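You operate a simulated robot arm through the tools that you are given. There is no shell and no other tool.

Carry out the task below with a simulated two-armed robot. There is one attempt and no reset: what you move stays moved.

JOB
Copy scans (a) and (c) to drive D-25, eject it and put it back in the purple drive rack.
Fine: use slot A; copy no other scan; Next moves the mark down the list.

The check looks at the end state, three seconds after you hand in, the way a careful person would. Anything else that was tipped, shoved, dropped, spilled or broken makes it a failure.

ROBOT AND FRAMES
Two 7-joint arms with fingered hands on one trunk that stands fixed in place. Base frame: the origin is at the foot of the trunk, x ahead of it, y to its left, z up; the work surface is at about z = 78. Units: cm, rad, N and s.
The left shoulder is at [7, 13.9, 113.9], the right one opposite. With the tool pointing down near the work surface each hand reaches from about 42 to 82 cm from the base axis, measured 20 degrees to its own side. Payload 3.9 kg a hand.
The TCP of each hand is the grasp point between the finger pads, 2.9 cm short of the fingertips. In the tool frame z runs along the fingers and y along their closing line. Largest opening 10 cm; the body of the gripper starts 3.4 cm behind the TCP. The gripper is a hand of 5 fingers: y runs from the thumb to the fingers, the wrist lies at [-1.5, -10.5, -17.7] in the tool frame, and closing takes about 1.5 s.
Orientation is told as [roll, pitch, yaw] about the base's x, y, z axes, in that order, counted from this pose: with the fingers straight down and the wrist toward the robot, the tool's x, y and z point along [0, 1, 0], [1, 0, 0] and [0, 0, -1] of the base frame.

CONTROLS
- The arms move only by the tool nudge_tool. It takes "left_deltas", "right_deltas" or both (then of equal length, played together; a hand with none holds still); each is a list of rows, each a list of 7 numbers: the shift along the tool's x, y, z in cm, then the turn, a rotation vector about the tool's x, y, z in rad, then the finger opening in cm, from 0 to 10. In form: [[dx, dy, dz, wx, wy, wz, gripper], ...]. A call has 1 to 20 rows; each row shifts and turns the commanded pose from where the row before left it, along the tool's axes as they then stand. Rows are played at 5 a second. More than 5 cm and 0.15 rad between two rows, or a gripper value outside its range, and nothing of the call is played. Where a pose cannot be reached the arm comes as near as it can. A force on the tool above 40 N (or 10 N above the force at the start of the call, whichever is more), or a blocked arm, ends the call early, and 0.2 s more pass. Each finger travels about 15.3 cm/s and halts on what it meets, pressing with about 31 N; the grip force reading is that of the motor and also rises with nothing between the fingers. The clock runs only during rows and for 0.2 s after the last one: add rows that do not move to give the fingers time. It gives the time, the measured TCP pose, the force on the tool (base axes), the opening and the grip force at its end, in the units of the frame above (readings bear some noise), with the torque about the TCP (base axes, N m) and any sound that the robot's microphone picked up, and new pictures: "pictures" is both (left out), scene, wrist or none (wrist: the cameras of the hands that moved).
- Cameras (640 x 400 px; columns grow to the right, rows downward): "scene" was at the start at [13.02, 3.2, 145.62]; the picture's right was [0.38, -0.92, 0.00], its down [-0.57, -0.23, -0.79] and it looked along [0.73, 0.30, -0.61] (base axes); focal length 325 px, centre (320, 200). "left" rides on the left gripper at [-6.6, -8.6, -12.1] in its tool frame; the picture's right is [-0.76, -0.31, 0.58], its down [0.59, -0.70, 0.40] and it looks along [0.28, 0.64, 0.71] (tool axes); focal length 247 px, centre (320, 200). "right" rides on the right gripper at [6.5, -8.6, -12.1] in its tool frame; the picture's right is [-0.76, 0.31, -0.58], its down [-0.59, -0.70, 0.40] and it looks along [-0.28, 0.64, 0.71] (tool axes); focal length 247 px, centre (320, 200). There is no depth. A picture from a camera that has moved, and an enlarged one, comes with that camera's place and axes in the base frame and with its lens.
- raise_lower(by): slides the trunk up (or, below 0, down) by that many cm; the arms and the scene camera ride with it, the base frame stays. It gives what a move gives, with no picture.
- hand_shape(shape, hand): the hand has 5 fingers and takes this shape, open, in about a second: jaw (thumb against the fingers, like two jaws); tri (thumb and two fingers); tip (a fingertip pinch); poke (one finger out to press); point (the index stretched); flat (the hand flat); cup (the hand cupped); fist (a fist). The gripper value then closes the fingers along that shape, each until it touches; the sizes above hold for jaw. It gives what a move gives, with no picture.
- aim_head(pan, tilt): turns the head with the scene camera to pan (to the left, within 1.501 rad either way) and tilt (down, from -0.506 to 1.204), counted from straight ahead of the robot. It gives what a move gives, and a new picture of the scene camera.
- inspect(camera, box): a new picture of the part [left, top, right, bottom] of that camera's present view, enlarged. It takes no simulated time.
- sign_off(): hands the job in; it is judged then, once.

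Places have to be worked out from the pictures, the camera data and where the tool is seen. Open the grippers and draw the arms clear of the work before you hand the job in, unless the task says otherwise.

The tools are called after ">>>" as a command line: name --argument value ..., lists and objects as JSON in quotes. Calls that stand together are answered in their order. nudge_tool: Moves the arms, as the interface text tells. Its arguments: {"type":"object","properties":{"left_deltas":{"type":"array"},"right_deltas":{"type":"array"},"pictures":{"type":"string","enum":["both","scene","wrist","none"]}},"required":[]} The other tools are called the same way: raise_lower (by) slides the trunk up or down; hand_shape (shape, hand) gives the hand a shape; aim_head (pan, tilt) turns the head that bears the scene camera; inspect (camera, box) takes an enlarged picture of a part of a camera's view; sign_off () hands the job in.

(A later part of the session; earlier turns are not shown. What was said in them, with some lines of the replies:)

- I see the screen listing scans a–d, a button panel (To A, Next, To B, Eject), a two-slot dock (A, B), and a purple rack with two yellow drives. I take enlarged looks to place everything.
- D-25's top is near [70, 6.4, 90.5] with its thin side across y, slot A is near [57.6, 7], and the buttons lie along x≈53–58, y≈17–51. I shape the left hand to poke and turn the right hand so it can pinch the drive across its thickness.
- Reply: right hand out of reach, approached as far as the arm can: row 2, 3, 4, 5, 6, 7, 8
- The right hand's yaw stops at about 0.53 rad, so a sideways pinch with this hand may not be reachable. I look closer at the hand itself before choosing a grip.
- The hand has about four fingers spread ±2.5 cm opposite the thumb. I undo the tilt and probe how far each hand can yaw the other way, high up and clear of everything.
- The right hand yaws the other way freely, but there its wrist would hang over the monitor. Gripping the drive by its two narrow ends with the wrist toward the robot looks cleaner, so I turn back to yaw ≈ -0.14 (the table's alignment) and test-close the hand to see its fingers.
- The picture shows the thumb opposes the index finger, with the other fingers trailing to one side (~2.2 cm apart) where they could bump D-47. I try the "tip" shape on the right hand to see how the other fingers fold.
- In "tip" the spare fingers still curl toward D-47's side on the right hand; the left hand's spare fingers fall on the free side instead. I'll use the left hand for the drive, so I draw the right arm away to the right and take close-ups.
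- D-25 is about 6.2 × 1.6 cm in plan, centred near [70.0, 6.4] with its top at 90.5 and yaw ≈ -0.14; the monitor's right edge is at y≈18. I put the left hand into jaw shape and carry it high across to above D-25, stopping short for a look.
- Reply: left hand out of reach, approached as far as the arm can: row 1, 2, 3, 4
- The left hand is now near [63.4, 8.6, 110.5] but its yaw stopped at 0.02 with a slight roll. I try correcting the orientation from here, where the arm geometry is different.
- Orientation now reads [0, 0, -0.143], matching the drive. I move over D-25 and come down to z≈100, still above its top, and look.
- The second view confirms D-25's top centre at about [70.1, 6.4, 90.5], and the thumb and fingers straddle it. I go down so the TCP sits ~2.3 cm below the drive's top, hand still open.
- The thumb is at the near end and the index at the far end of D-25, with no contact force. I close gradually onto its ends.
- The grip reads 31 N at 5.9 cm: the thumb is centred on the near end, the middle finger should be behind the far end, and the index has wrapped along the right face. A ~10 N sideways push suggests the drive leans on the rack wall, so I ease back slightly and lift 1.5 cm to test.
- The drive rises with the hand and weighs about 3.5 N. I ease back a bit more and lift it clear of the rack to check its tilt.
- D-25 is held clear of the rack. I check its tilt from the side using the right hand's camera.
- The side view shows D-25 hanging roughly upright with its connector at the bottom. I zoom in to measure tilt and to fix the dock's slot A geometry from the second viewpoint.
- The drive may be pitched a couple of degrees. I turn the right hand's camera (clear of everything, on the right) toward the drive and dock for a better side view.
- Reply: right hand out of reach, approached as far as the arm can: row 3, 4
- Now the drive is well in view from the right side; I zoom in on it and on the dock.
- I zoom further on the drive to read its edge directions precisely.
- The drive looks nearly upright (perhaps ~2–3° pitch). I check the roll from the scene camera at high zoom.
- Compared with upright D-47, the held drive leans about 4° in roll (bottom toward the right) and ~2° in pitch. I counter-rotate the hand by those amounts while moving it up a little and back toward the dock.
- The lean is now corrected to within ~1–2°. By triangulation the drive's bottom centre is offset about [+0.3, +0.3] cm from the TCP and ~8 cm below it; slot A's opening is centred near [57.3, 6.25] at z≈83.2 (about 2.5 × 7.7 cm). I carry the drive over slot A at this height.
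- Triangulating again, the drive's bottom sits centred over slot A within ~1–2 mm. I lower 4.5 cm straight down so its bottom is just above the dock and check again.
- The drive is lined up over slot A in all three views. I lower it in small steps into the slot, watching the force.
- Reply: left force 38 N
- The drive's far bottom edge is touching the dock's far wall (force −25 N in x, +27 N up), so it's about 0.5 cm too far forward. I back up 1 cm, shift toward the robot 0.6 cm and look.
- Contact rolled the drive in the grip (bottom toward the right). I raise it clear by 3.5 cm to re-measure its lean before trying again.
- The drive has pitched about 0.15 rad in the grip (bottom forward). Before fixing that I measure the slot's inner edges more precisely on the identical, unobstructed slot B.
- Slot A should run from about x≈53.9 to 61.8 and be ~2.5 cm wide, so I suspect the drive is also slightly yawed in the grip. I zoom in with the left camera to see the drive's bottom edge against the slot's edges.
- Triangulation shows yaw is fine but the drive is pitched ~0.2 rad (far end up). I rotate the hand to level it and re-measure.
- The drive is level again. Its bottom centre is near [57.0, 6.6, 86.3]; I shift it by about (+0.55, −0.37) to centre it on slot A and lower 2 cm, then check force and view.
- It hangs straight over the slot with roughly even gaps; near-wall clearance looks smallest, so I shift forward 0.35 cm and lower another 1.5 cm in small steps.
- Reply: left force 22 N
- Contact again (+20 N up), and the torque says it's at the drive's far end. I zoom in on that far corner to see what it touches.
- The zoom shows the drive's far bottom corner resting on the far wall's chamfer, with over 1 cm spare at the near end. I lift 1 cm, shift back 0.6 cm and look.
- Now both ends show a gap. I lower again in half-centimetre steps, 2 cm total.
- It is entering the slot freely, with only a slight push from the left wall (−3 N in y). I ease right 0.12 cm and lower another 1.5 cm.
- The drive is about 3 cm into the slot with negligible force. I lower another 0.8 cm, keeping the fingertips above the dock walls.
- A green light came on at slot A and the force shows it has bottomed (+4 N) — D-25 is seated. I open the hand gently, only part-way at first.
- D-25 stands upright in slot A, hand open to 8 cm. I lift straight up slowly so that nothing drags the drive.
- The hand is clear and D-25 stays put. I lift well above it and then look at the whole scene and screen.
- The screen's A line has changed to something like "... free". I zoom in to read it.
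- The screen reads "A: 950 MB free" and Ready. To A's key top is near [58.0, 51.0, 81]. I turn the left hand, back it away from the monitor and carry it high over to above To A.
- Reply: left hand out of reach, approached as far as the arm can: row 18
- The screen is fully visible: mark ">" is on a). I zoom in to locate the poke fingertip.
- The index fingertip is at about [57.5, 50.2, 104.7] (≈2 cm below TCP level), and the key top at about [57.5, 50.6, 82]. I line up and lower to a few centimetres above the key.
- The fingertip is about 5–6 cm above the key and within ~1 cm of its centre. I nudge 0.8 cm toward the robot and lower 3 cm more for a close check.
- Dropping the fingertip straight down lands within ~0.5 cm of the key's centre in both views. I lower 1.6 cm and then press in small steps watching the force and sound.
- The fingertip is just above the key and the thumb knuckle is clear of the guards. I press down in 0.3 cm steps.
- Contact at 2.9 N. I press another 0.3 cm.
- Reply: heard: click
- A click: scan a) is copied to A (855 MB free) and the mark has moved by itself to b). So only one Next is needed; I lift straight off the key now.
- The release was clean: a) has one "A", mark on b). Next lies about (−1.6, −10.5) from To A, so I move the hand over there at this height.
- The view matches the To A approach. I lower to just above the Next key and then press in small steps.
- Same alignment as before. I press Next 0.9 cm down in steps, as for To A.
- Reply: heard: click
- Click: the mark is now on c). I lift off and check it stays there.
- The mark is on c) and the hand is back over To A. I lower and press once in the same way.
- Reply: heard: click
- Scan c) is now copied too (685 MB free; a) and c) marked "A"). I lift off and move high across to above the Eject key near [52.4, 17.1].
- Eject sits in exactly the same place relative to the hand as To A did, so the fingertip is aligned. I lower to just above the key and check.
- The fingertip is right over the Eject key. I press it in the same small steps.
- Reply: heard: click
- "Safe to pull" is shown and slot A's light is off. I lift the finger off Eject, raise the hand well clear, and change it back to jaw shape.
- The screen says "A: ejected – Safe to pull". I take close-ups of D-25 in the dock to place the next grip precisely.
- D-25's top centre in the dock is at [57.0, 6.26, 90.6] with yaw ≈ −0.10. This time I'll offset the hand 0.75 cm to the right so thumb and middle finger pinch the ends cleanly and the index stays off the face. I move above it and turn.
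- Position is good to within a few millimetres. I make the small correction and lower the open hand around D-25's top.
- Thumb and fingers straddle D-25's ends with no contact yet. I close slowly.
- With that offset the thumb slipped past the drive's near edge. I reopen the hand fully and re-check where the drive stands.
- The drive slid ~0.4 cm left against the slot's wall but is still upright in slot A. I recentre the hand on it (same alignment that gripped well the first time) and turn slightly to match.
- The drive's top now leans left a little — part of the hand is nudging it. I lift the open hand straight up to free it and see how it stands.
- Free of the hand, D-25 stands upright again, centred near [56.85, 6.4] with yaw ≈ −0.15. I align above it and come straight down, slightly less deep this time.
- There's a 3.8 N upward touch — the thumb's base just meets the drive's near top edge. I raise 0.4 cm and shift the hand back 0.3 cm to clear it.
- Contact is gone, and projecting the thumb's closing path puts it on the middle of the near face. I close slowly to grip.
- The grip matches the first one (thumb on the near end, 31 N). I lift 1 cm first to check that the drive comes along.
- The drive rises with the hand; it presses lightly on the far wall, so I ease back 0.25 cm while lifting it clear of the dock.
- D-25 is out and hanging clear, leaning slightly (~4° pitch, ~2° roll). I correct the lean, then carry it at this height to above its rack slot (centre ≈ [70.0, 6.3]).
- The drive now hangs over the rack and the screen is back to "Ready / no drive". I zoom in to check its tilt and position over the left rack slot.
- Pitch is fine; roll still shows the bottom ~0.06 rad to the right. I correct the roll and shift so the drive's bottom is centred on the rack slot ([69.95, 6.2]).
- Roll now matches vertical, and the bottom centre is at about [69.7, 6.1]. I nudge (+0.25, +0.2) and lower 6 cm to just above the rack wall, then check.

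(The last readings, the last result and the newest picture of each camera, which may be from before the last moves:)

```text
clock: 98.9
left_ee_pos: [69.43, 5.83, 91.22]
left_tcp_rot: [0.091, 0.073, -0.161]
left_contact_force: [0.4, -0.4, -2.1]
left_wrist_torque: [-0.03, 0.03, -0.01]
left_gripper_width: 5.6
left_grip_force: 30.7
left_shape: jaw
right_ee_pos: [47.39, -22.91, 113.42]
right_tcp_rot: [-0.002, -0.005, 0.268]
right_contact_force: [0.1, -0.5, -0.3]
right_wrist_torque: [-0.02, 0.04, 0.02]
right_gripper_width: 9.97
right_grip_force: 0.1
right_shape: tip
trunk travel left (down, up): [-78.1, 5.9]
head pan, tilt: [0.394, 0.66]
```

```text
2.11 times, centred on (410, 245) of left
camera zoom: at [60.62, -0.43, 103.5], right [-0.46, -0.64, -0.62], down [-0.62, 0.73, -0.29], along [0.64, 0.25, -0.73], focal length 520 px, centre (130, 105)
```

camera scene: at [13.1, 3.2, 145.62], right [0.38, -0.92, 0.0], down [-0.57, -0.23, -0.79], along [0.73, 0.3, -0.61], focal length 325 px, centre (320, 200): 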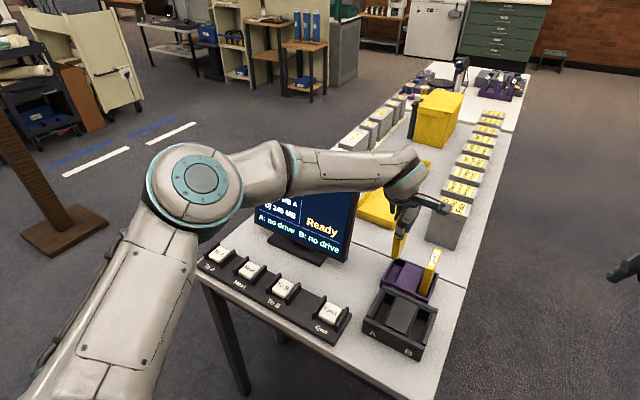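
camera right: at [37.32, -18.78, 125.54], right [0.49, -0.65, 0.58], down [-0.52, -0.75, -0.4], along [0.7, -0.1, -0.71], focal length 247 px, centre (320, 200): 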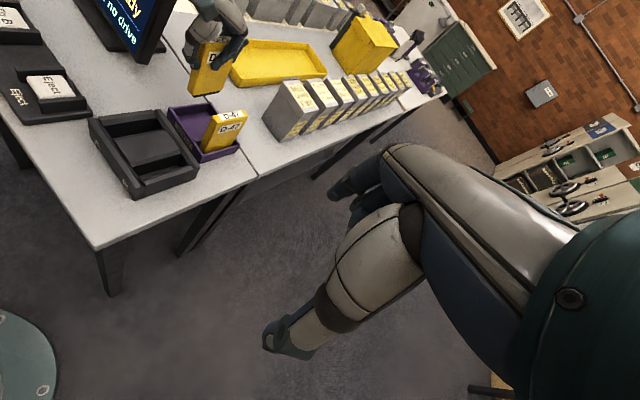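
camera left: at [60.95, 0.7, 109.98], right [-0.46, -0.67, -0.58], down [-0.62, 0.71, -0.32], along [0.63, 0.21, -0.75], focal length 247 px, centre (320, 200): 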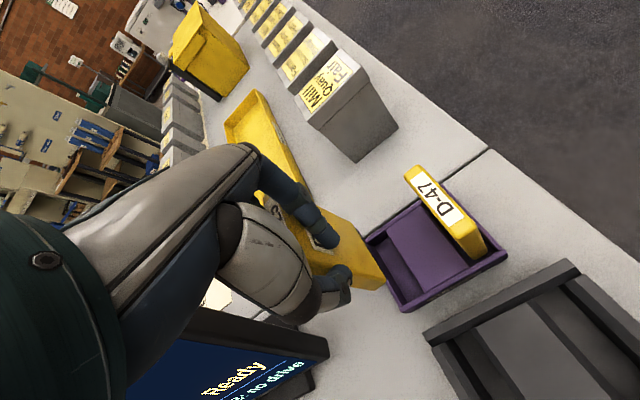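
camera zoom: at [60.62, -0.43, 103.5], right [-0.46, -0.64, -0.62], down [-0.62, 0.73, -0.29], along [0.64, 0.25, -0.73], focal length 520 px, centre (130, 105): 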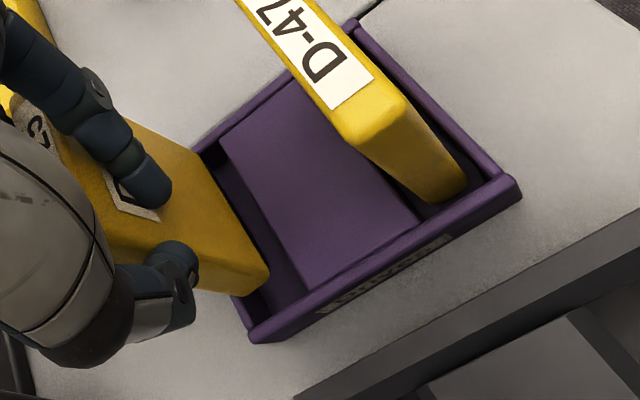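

The drive is back directly over its original spot (near edge midpoint [66.9, 6.87], as before). I lower it into the rack slot in small steps.

>>> nudge_tool --left_deltas '[[-0.0453, 0.037, 0.4966, 0, 0, 0, 5.5], [-0.0453, 0.037, 0.4966, 0, 0, 0, 5.5], [-0.0453, 0.037, 0.4966, 0, 0, 0, 5.5], [-0.0453, 0.037, 0.4966, 0, 0, 0, 5.5], [0, 0, 0, 0, 0, 0, 5.5]]' --pictures "none"

>>> inspect --camera "right" --box '[170, 50, 250, 150]'

>>> inspect --camera "scene" --box '[385, 240, 435, 300]'

```text
clock: 100.1
left_ee_pos: [69.34, 5.78, 89.28]
left_tcp_rot: [0.091, 0.074, -0.16]
left_contact_force: [-1.8, 0.6, -1.7]
left_wrist_torque: [-0.02, 0.13, 0.04]
left_gripper_width: 5.62
left_grip_force: 31.3
left_shape: jaw
right_ee_pos: [47.4, -22.92, 113.56]
right_tcp_rot: [-0.001, -0.005, 0.267]
right_contact_force: [-0.7, 0.4, -0.5]
right_wrist_torque: [0.0, -0.02, 0.01]
right_gripper_width: 9.98
right_grip_force: 0.1
right_shape: tip
trunk travel left (down, up): [-78.1, 5.9]
head pan, tilt: [0.394, 0.66]
```

```text
4.00 times, centred on (210, 100) of right
camera zoom: at [37.29, -18.83, 125.55], right [0.49, -0.65, 0.58], down [-0.52, -0.75, -0.4], along [0.7, -0.1, -0.71], focal length 988 px, centre (760, 600)
```

zoom: 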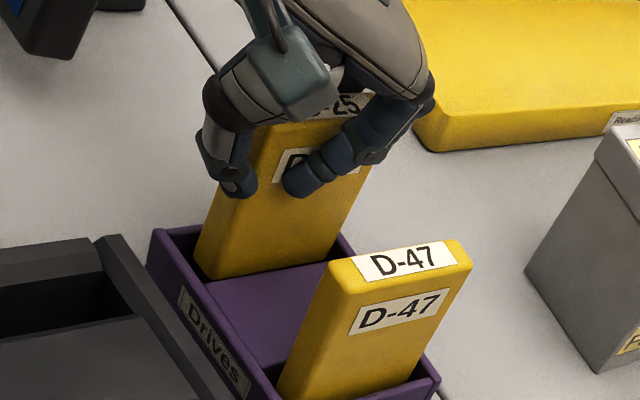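

```text
6.67 times, centred on (410, 270) of scene
camera zoom: at [13.04, 3.2, 145.62], right [0.38, -0.92, 0.0], down [-0.57, -0.24, -0.79], along [0.73, 0.3, -0.61], focal length 2164 px, centre (-280, -267)
```

zoom: 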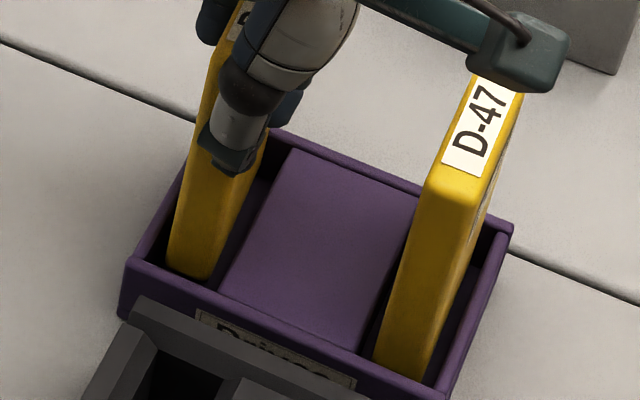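

The drive is entering the rack slot with almost no force. I lower the last centimetre gently until it touches the floor.

>>> nudge_tool --left_deltas '[[-0.0272, -0.03, 0.298, 0, 0, 0, 5.5], [-0.0272, 0.022, 0.298, 0, 0, 0, 5.5], [-0.0272, 0.022, 0.298, 0, 0, 0, 5.5], [0, 0, 0, 0, 0, 0, 5.5]]' --pictures "none"

>>> inspect --camera "right" --box '[170, 50, 250, 150]'

>>> inspect --camera "scene" --box '[385, 240, 435, 300]'

```text
clock: 101.1
left_ee_pos: [69.2, 5.85, 88.78]
left_tcp_rot: [0.091, 0.068, -0.159]
left_contact_force: [-4.9, 1.4, 14.2]
left_wrist_torque: [0.05, -0.24, 0.01]
left_gripper_width: 5.56
left_grip_force: 31.0
left_shape: jaw
right_ee_pos: [47.07, -23.03, 113.57]
right_tcp_rot: [-0.001, -0.009, 0.266]
right_contact_force: [0.6, 0.2, -0.3]
right_wrist_torque: [0.05, 0.02, 0.0]
right_gripper_width: 10.02
right_grip_force: 0.1
right_shape: tip
trunk travel left (down, up): [-78.1, 5.9]
head pan, tilt: [0.394, 0.66]
```

```text
4.00 times, centred on (210, 100) of right
camera zoom: at [36.95, -18.83, 125.68], right [0.49, -0.65, 0.58], down [-0.52, -0.75, -0.4], along [0.7, -0.1, -0.71], focal length 988 px, centre (760, 600)
```

zoom: 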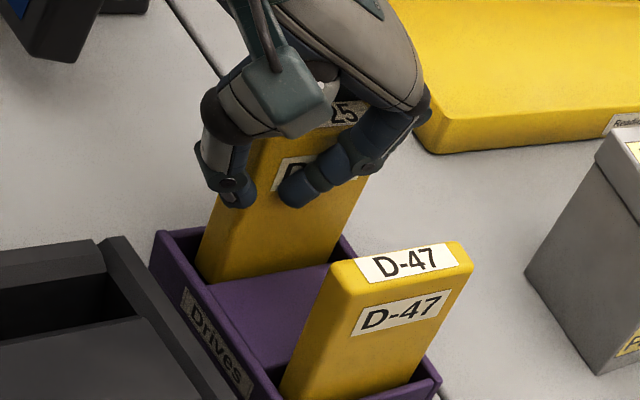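

```text
6.67 times, centred on (410, 270) of scene
camera zoom: at [12.64, 3.2, 145.68], right [0.38, -0.92, 0.0], down [-0.56, -0.23, -0.79], along [0.73, 0.3, -0.61], focal length 2164 px, centre (-280, -267)
```

zoom: 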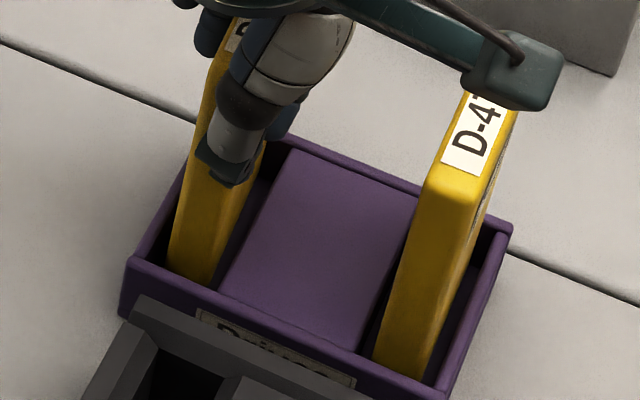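

Fz = 14 N: it has touched down at about the right height. I zoom at the far end to be sure it is inside the rack and not on the rim.

>>> inspect --camera "right" --box '[195, 80, 235, 130]'

>>> inspect --camera "left" --box '[310, 140, 450, 290]'

>>> inspect --camera "scene" --box '[393, 250, 423, 290]'

```text
8.00 times, centred on (215, 105) of right
camera zoom: at [36.95, -18.83, 125.68], right [0.49, -0.65, 0.58], down [-0.52, -0.75, -0.4], along [0.7, -0.1, -0.71], focal length 1976 px, centre (1160, 960)
```

zoom: 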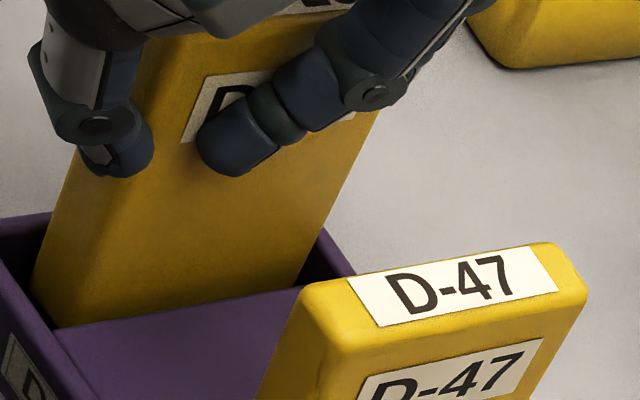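

```text
2.67 times, centred on (380, 215) of left
camera zoom: at [60.33, -0.48, 100.98], right [-0.46, -0.64, -0.62], down [-0.62, 0.73, -0.3], along [0.64, 0.25, -0.73], focal length 659 px, centre (160, 160)
```

zoom: 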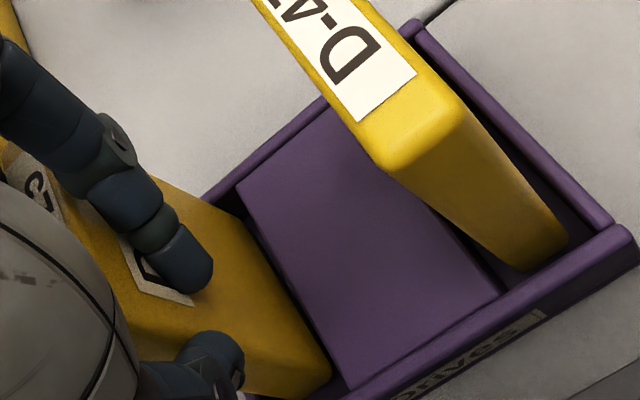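

```text
10.00 times, centred on (408, 270) of scene
camera zoom: at [12.64, 3.2, 145.68], right [0.38, -0.92, 0.0], down [-0.56, -0.23, -0.79], along [0.73, 0.3, -0.61], focal length 3247 px, centre (-560, -500)
```

zoom: 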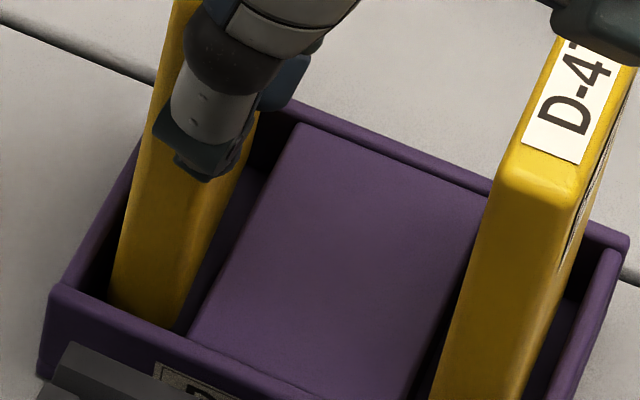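

The drive is inside the slot walls at both ends, like D-47. I relieve the downward push slightly and open the hand gently.

>>> nudge_tool --left_deltas '[[0.0136, -0.011, -0.149, 0, 0, 0, 5.5], [0, 0, 0, 0, 0, 0, 5.9], [0, 0, 0, 0, 0, 0, 6.4], [0, 0, 0, 0, 0, 0, 7.0], [0, 0, 0, 0, 0, 0, 7.5], [0, 0, 0, 0, 0, 0, 8.0], [0, 0, 0, 0, 0, 0, 8.0]]' --pictures "none"

>>> inspect --camera "right" --box '[170, 50, 250, 150]'

>>> inspect --camera "scene" --box '[385, 240, 435, 300]'

>>> inspect --camera "left" --box '[240, 130, 480, 370]'

```text
clock: 102.7
left_ee_pos: [69.3, 5.87, 88.57]
left_tcp_rot: [0.091, 0.073, -0.161]
left_contact_force: [0.5, -0.4, -0.2]
left_wrist_torque: [0.03, 0.0, 0.0]
left_gripper_width: 8.03
left_grip_force: 0.0
left_shape: jaw
right_ee_pos: [47.42, -22.98, 113.39]
right_tcp_rot: [-0.003, -0.006, 0.268]
right_contact_force: [-0.4, 0.8, -0.4]
right_wrist_torque: [0.01, 0.0, 0.0]
right_gripper_width: 9.99
right_grip_force: 0.0
right_shape: tip
trunk travel left (down, up): [-78.1, 5.9]
head pan, tilt: [0.394, 0.66]
```

```text
4.00 times, centred on (210, 100) of right
camera zoom: at [37.29, -18.83, 125.55], right [0.49, -0.65, 0.58], down [-0.52, -0.75, -0.4], along [0.7, -0.1, -0.71], focal length 988 px, centre (760, 600)
```

zoom: 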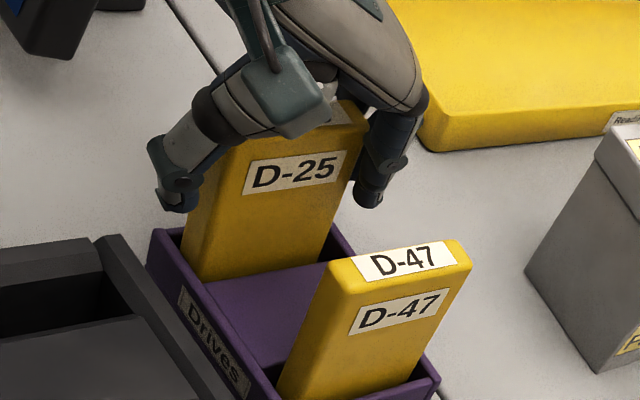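

```text
6.67 times, centred on (410, 270) of scene
camera zoom: at [13.04, 3.2, 145.62], right [0.38, -0.92, 0.0], down [-0.57, -0.23, -0.79], along [0.73, 0.3, -0.61], focal length 2164 px, centre (-280, -267)
```

zoom: 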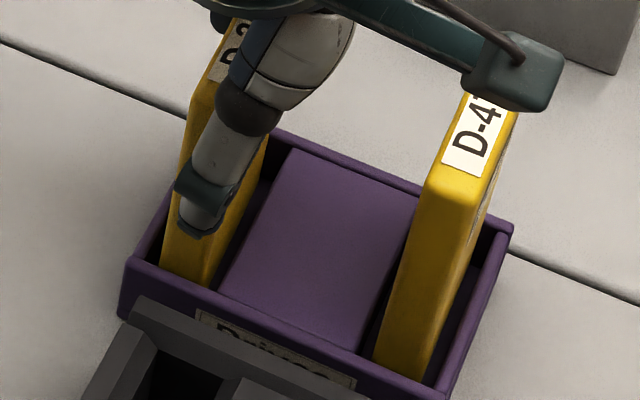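

```text
1.67 times, centred on (360, 250) of left
camera zoom: at [60.53, -0.49, 100.8], right [-0.46, -0.64, -0.62], down [-0.62, 0.73, -0.29], along [0.64, 0.25, -0.73], focal length 412 px, centre (253, 117)
```

zoom: 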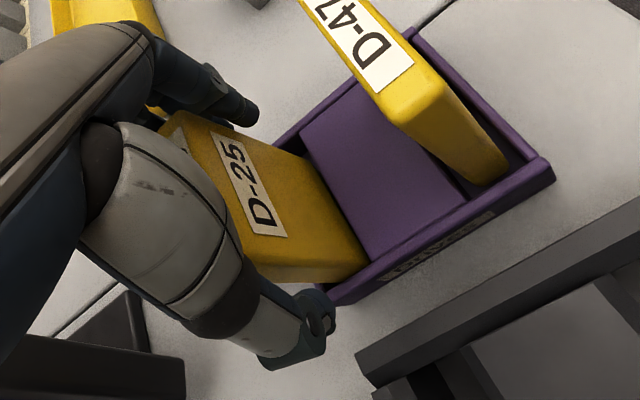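

D-25 is released and standing in the rack. I lift the hand straight up slowly, opening a bit more, and check that nothing drags.

>>> nudge_tool --left_deltas '[[0.0453, -0.037, -0.4966, 0, 0, 0, 8.4], [0.0453, -0.037, -0.4966, 0, 0, 0, 8.8], [0.0453, -0.037, -0.4966, 0, 0, 0, 9.2], [0.0453, -0.037, -0.4966, 0, 0, 0, 9.6], [0, 0, 0, 0, 0, 0, 9.6]]' --pictures "none"

>>> inspect --camera "right" --box '[170, 50, 250, 150]'

>>> inspect --camera "scene" --box '[385, 240, 435, 300]'

```text
clock: 103.9
left_ee_pos: [69.31, 5.76, 90.48]
left_tcp_rot: [0.09, 0.073, -0.16]
left_contact_force: [0.7, 0.3, 0.8]
left_wrist_torque: [0.01, 0.04, -0.01]
left_gripper_width: 9.56
left_grip_force: 0.1
left_shape: jaw
right_ee_pos: [47.34, -22.93, 113.44]
right_tcp_rot: [-0.002, -0.006, 0.266]
right_contact_force: [-1.0, -0.2, 0.4]
right_wrist_torque: [-0.01, -0.01, -0.01]
right_gripper_width: 9.99
right_grip_force: 0.0
right_shape: tip
trunk travel left (down, up): [-78.1, 5.9]
head pan, tilt: [0.394, 0.66]
```

```text
4.00 times, centred on (210, 100) of right
camera zoom: at [37.29, -18.83, 125.55], right [0.49, -0.65, 0.58], down [-0.52, -0.75, -0.4], along [0.7, -0.1, -0.71], focal length 988 px, centre (760, 600)
```

zoom: 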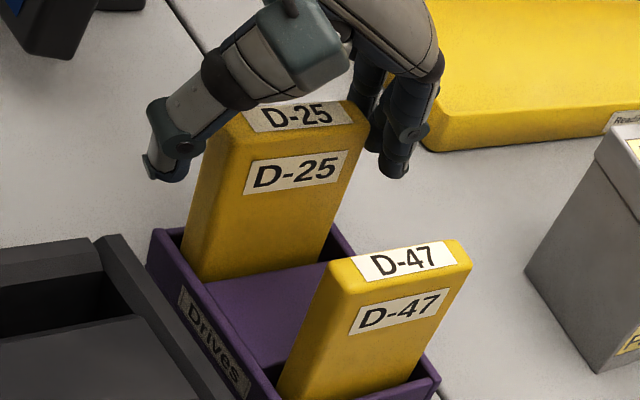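

```text
6.67 times, centred on (410, 270) of scene
camera zoom: at [13.04, 3.2, 145.62], right [0.38, -0.92, 0.0], down [-0.57, -0.23, -0.79], along [0.73, 0.3, -0.61], focal length 2164 px, centre (-280, -267)
```

zoom: 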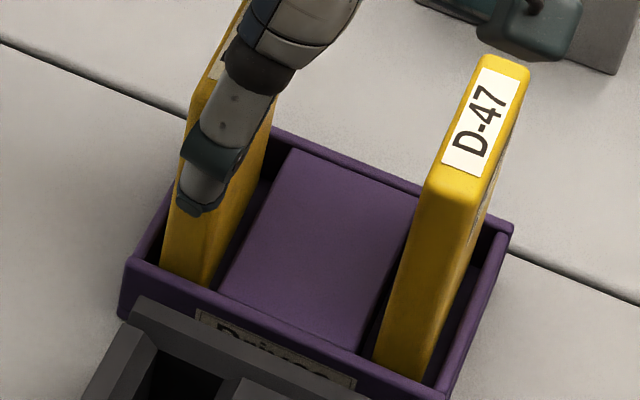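

D-25 stays in place with the hand clear of it. I raise the hand high, fully open, and look at the drive.

>>> nudge_tool --left_deltas '[[0.136, -0.111, -1.49, 0, 0, 0, 10], [0.272, -0.222, -2.98, 0, 0, 0, 10], [0.272, -0.222, -2.98, 0, 0, 0, 10], [0.272, -0.222, -2.98, 0, 0, 0, 10], [0.272, -0.222, -2.98, 0, 0, 0, 10], [0.272, -0.222, -2.98, 0, 0, 0, 10], [0.18, -0.15, -2.0, 0, 0, 0, 10], [0, 0, 0, -0.07, 0, 0, 10], [0, 0, 0, 0, -0.09, 0, 10], [0, 0, 0, 0, 0, 0, 10]]' --pictures "both"

>>> inspect --camera "scene" --box '[375, 230, 455, 310]'

>>> inspect --camera "right" --box '[160, 70, 250, 170]'

```text
clock: 106.1
left_ee_pos: [69.38, 5.85, 109.18]
left_tcp_rot: [0.0, 0.004, -0.168]
left_contact_force: [0.4, -0.1, 1.0]
left_wrist_torque: [0.02, 0.0, 0.01]
left_gripper_width: 9.95
left_grip_force: 0.1
left_shape: jaw
right_ee_pos: [47.29, -23.08, 113.44]
right_tcp_rot: [-0.002, -0.005, 0.268]
right_contact_force: [-0.2, -0.7, 0.7]
right_wrist_torque: [0.05, 0.02, -0.01]
right_gripper_width: 9.98
right_grip_force: 0.0
right_shape: tip
trunk travel left (down, up): [-78.1, 5.9]
head pan, tilt: [0.394, 0.66]
camera scene: at [13.01, 3.13, 145.63], right [0.38, -0.92, 0.0], down [-0.57, -0.23, -0.79], along [0.73, 0.3, -0.61], focal length 325 px, centre (320, 200)
camera left: at [59.8, 0.73, 121.44], right [-0.43, -0.69, -0.58], down [-0.6, 0.7, -0.4], along [0.68, 0.17, -0.71], focal length 247 px, centre (320, 200)
```

scene: 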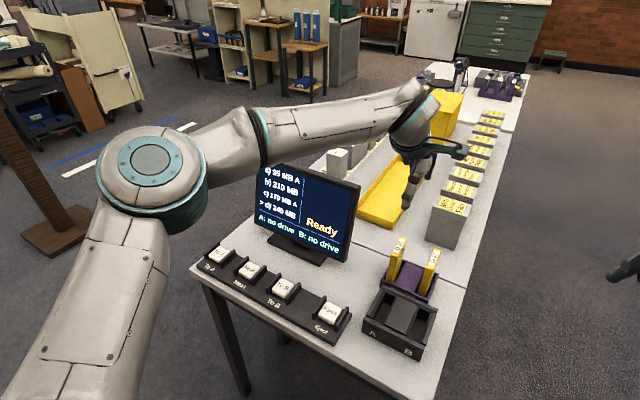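
left: 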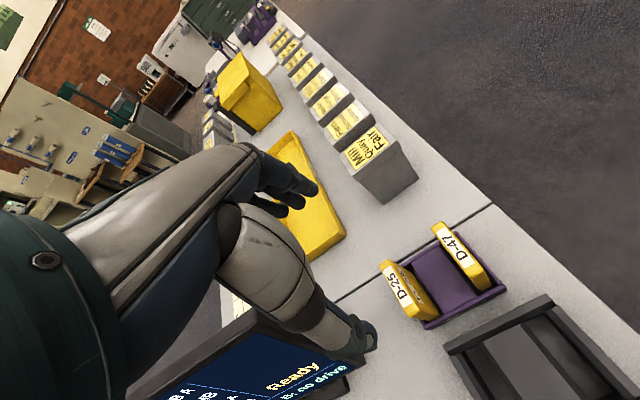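

```text
5.00 times, centred on (415, 270) of scene
camera zoom: at [13.01, 3.13, 145.63], right [0.38, -0.92, 0.0], down [-0.57, -0.23, -0.79], along [0.73, 0.3, -0.61], focal length 1623 px, centre (-155, -150)
```

zoom: 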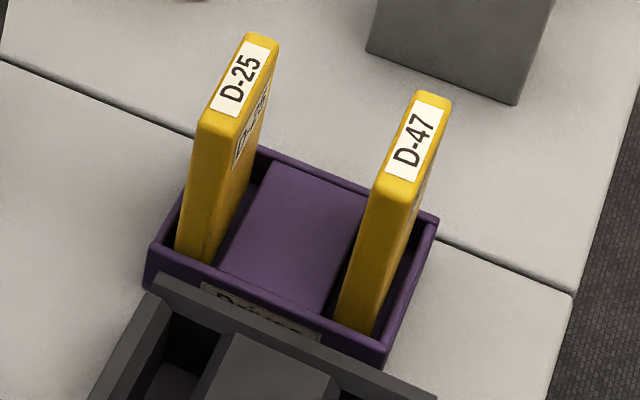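

```text
4.00 times, centred on (205, 120) of right
camera zoom: at [37.27, -18.89, 125.55], right [0.49, -0.65, 0.58], down [-0.52, -0.75, -0.4], along [0.7, -0.1, -0.71], focal length 988 px, centre (780, 520)
```

zoom: 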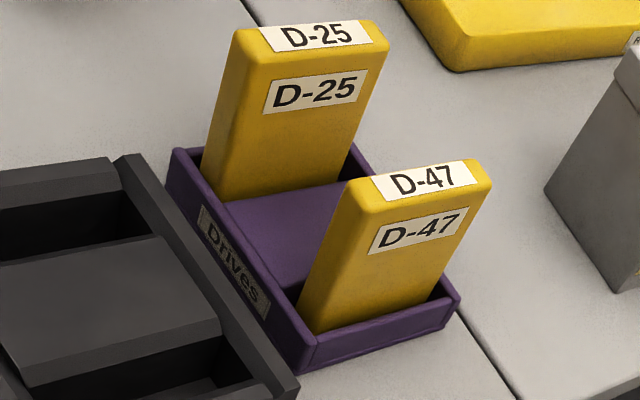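

D-25 stands upright in its rack slot, top at 90.4 as originally. I withdraw the left arm back and to the left, away from the work, keeping it high, and then compare the scene with the start.

>>> nudge_tool --left_deltas '[[0, -3.5, -0.5, 0, 0, 0, 10], [0, -3.5, -0.5, 0, 0, 0, 10], [0, -3.5, -0.5, 0, 0, 0, 10], [0, -3.5, -0.5, 0, 0, 0, 10], [0, -3.5, -0.5, 0, 0, 0, 10], [0, 0, 0, 0, 0, -0.12, 10], [0, 0, 0, 0, 0, -0.12, 10], [0, 0, 0, 0, 0, -0.12, 10], [0, 0, 0, 0, 0, -0.12, 10], [3.8, 0.3, 0, 0, 0, 0, 10], [3.8, 0.3, 0, 0, 0, 0, 10], [3.8, 0.3, 0, 0, 0, 0, 10], [3.8, 0.3, 0, 0, 0, 0, 10], [3.8, 0.3, 0, 0, 0, 0, 10], [3.8, 0.3, 0, 0, 0, 0, 10], [3.8, 0.3, 0, 0, 0, 0, 10], [3.8, 0.3, 0, 0, 0, 0, 10], [0, 0, 0, 0, 0, 0, 10]]' --pictures "scene"

>>> inspect --camera "scene" --box '[340, 220, 460, 370]'

>>> inspect --camera "scene" --box '[190, 150, 370, 350]'

```text
clock: 109.9
left_ee_pos: [45.05, 37.93, 111.78]
left_tcp_rot: [0.002, 0.003, 0.315]
left_contact_force: [-0.6, 0.0, 0.0]
left_wrist_torque: [-0.01, 0.06, 0.03]
left_gripper_width: 9.97
left_grip_force: 0.0
left_shape: jaw
left hand out of reach, approached as far as the arm can: row 17
right_ee_pos: [47.3, -22.92, 113.27]
right_tcp_rot: [-0.001, -0.005, 0.267]
right_contact_force: [0.1, 0.1, -0.1]
right_wrist_torque: [0.0, -0.01, -0.02]
right_gripper_width: 9.96
right_grip_force: 0.0
right_shape: tip
trunk travel left (down, up): [-78.1, 5.9]
head pan, tilt: [0.394, 0.66]
camera scene: at [13.08, 3.15, 145.62], right [0.38, -0.92, 0.0], down [-0.57, -0.23, -0.79], along [0.73, 0.3, -0.61], focal length 325 px, centre (320, 200)
```

scene: 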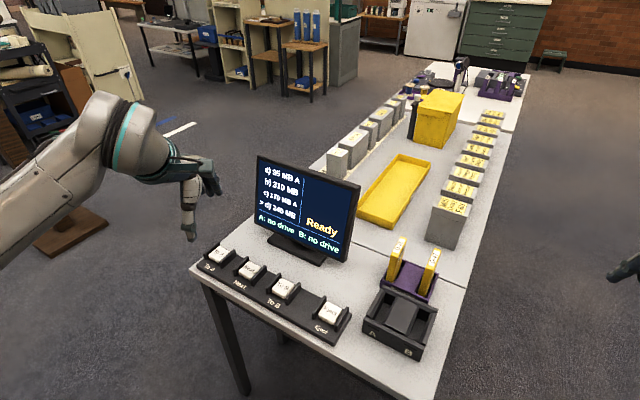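

```text
2.67 times, centred on (400, 295) of scene
camera zoom: at [13.08, 3.15, 145.62], right [0.38, -0.92, 0.0], down [-0.57, -0.23, -0.79], along [0.73, 0.3, -0.61], focal length 866 px, centre (107, -53)
```

zoom: 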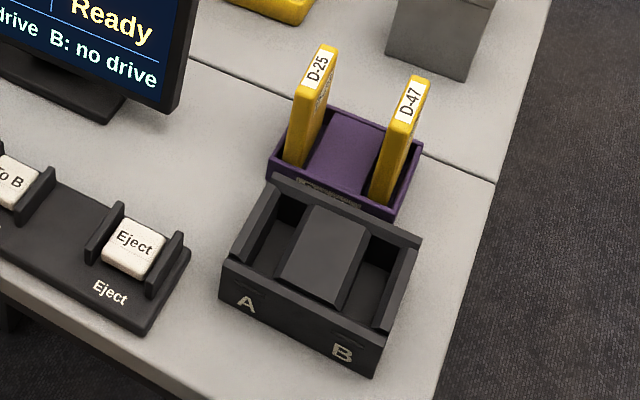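

```text
2.00 times, centred on (280, 250) of scene
camera zoom: at [13.08, 3.15, 145.62], right [0.38, -0.92, 0.0], down [-0.57, -0.23, -0.79], along [0.73, 0.3, -0.61], focal length 649 px, centre (400, 100)
```

zoom: 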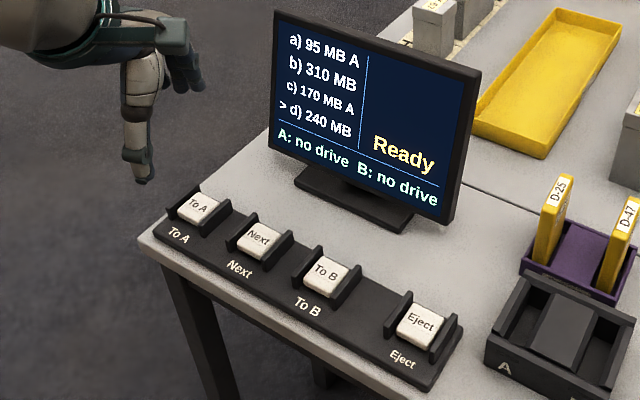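

The rack, dock, panel and monitor are where they began. D-25 is back in its purple rack slot, a) and c) are marked copied to A, and no drive is in the dock. Both hands are open and clear of the work, so I hand the job in.

>>> sign_off

```text
The job is handed in.
```

Scans (a) and (c) are copied to D-25 through slot A. I ejected it, and it is standing upright in its original slot in the purple rack. I've handed the job in but haven't seen the result of the check.

- **Screen:** it shows "A" next to a) and c) only, and now reads "Ready" with no drive in A or B. No other scan was copied.
- **Mark:** it moved down by itself after each copy, so I pressed Next only once, and it now rests on d).
- **Bumps:** D-25 caught on the dock's far edge twice as I lowered it in. My first attempt to grip it for removal slipped, and it leaned briefly in the slot.
- **Condition:** the close-up pictures show no visible damage to the drive or dock. The rack, dock, D-47, button panel and monitor are where they were at the start.
- **Arms:** both hands are open and drawn clear of the table.
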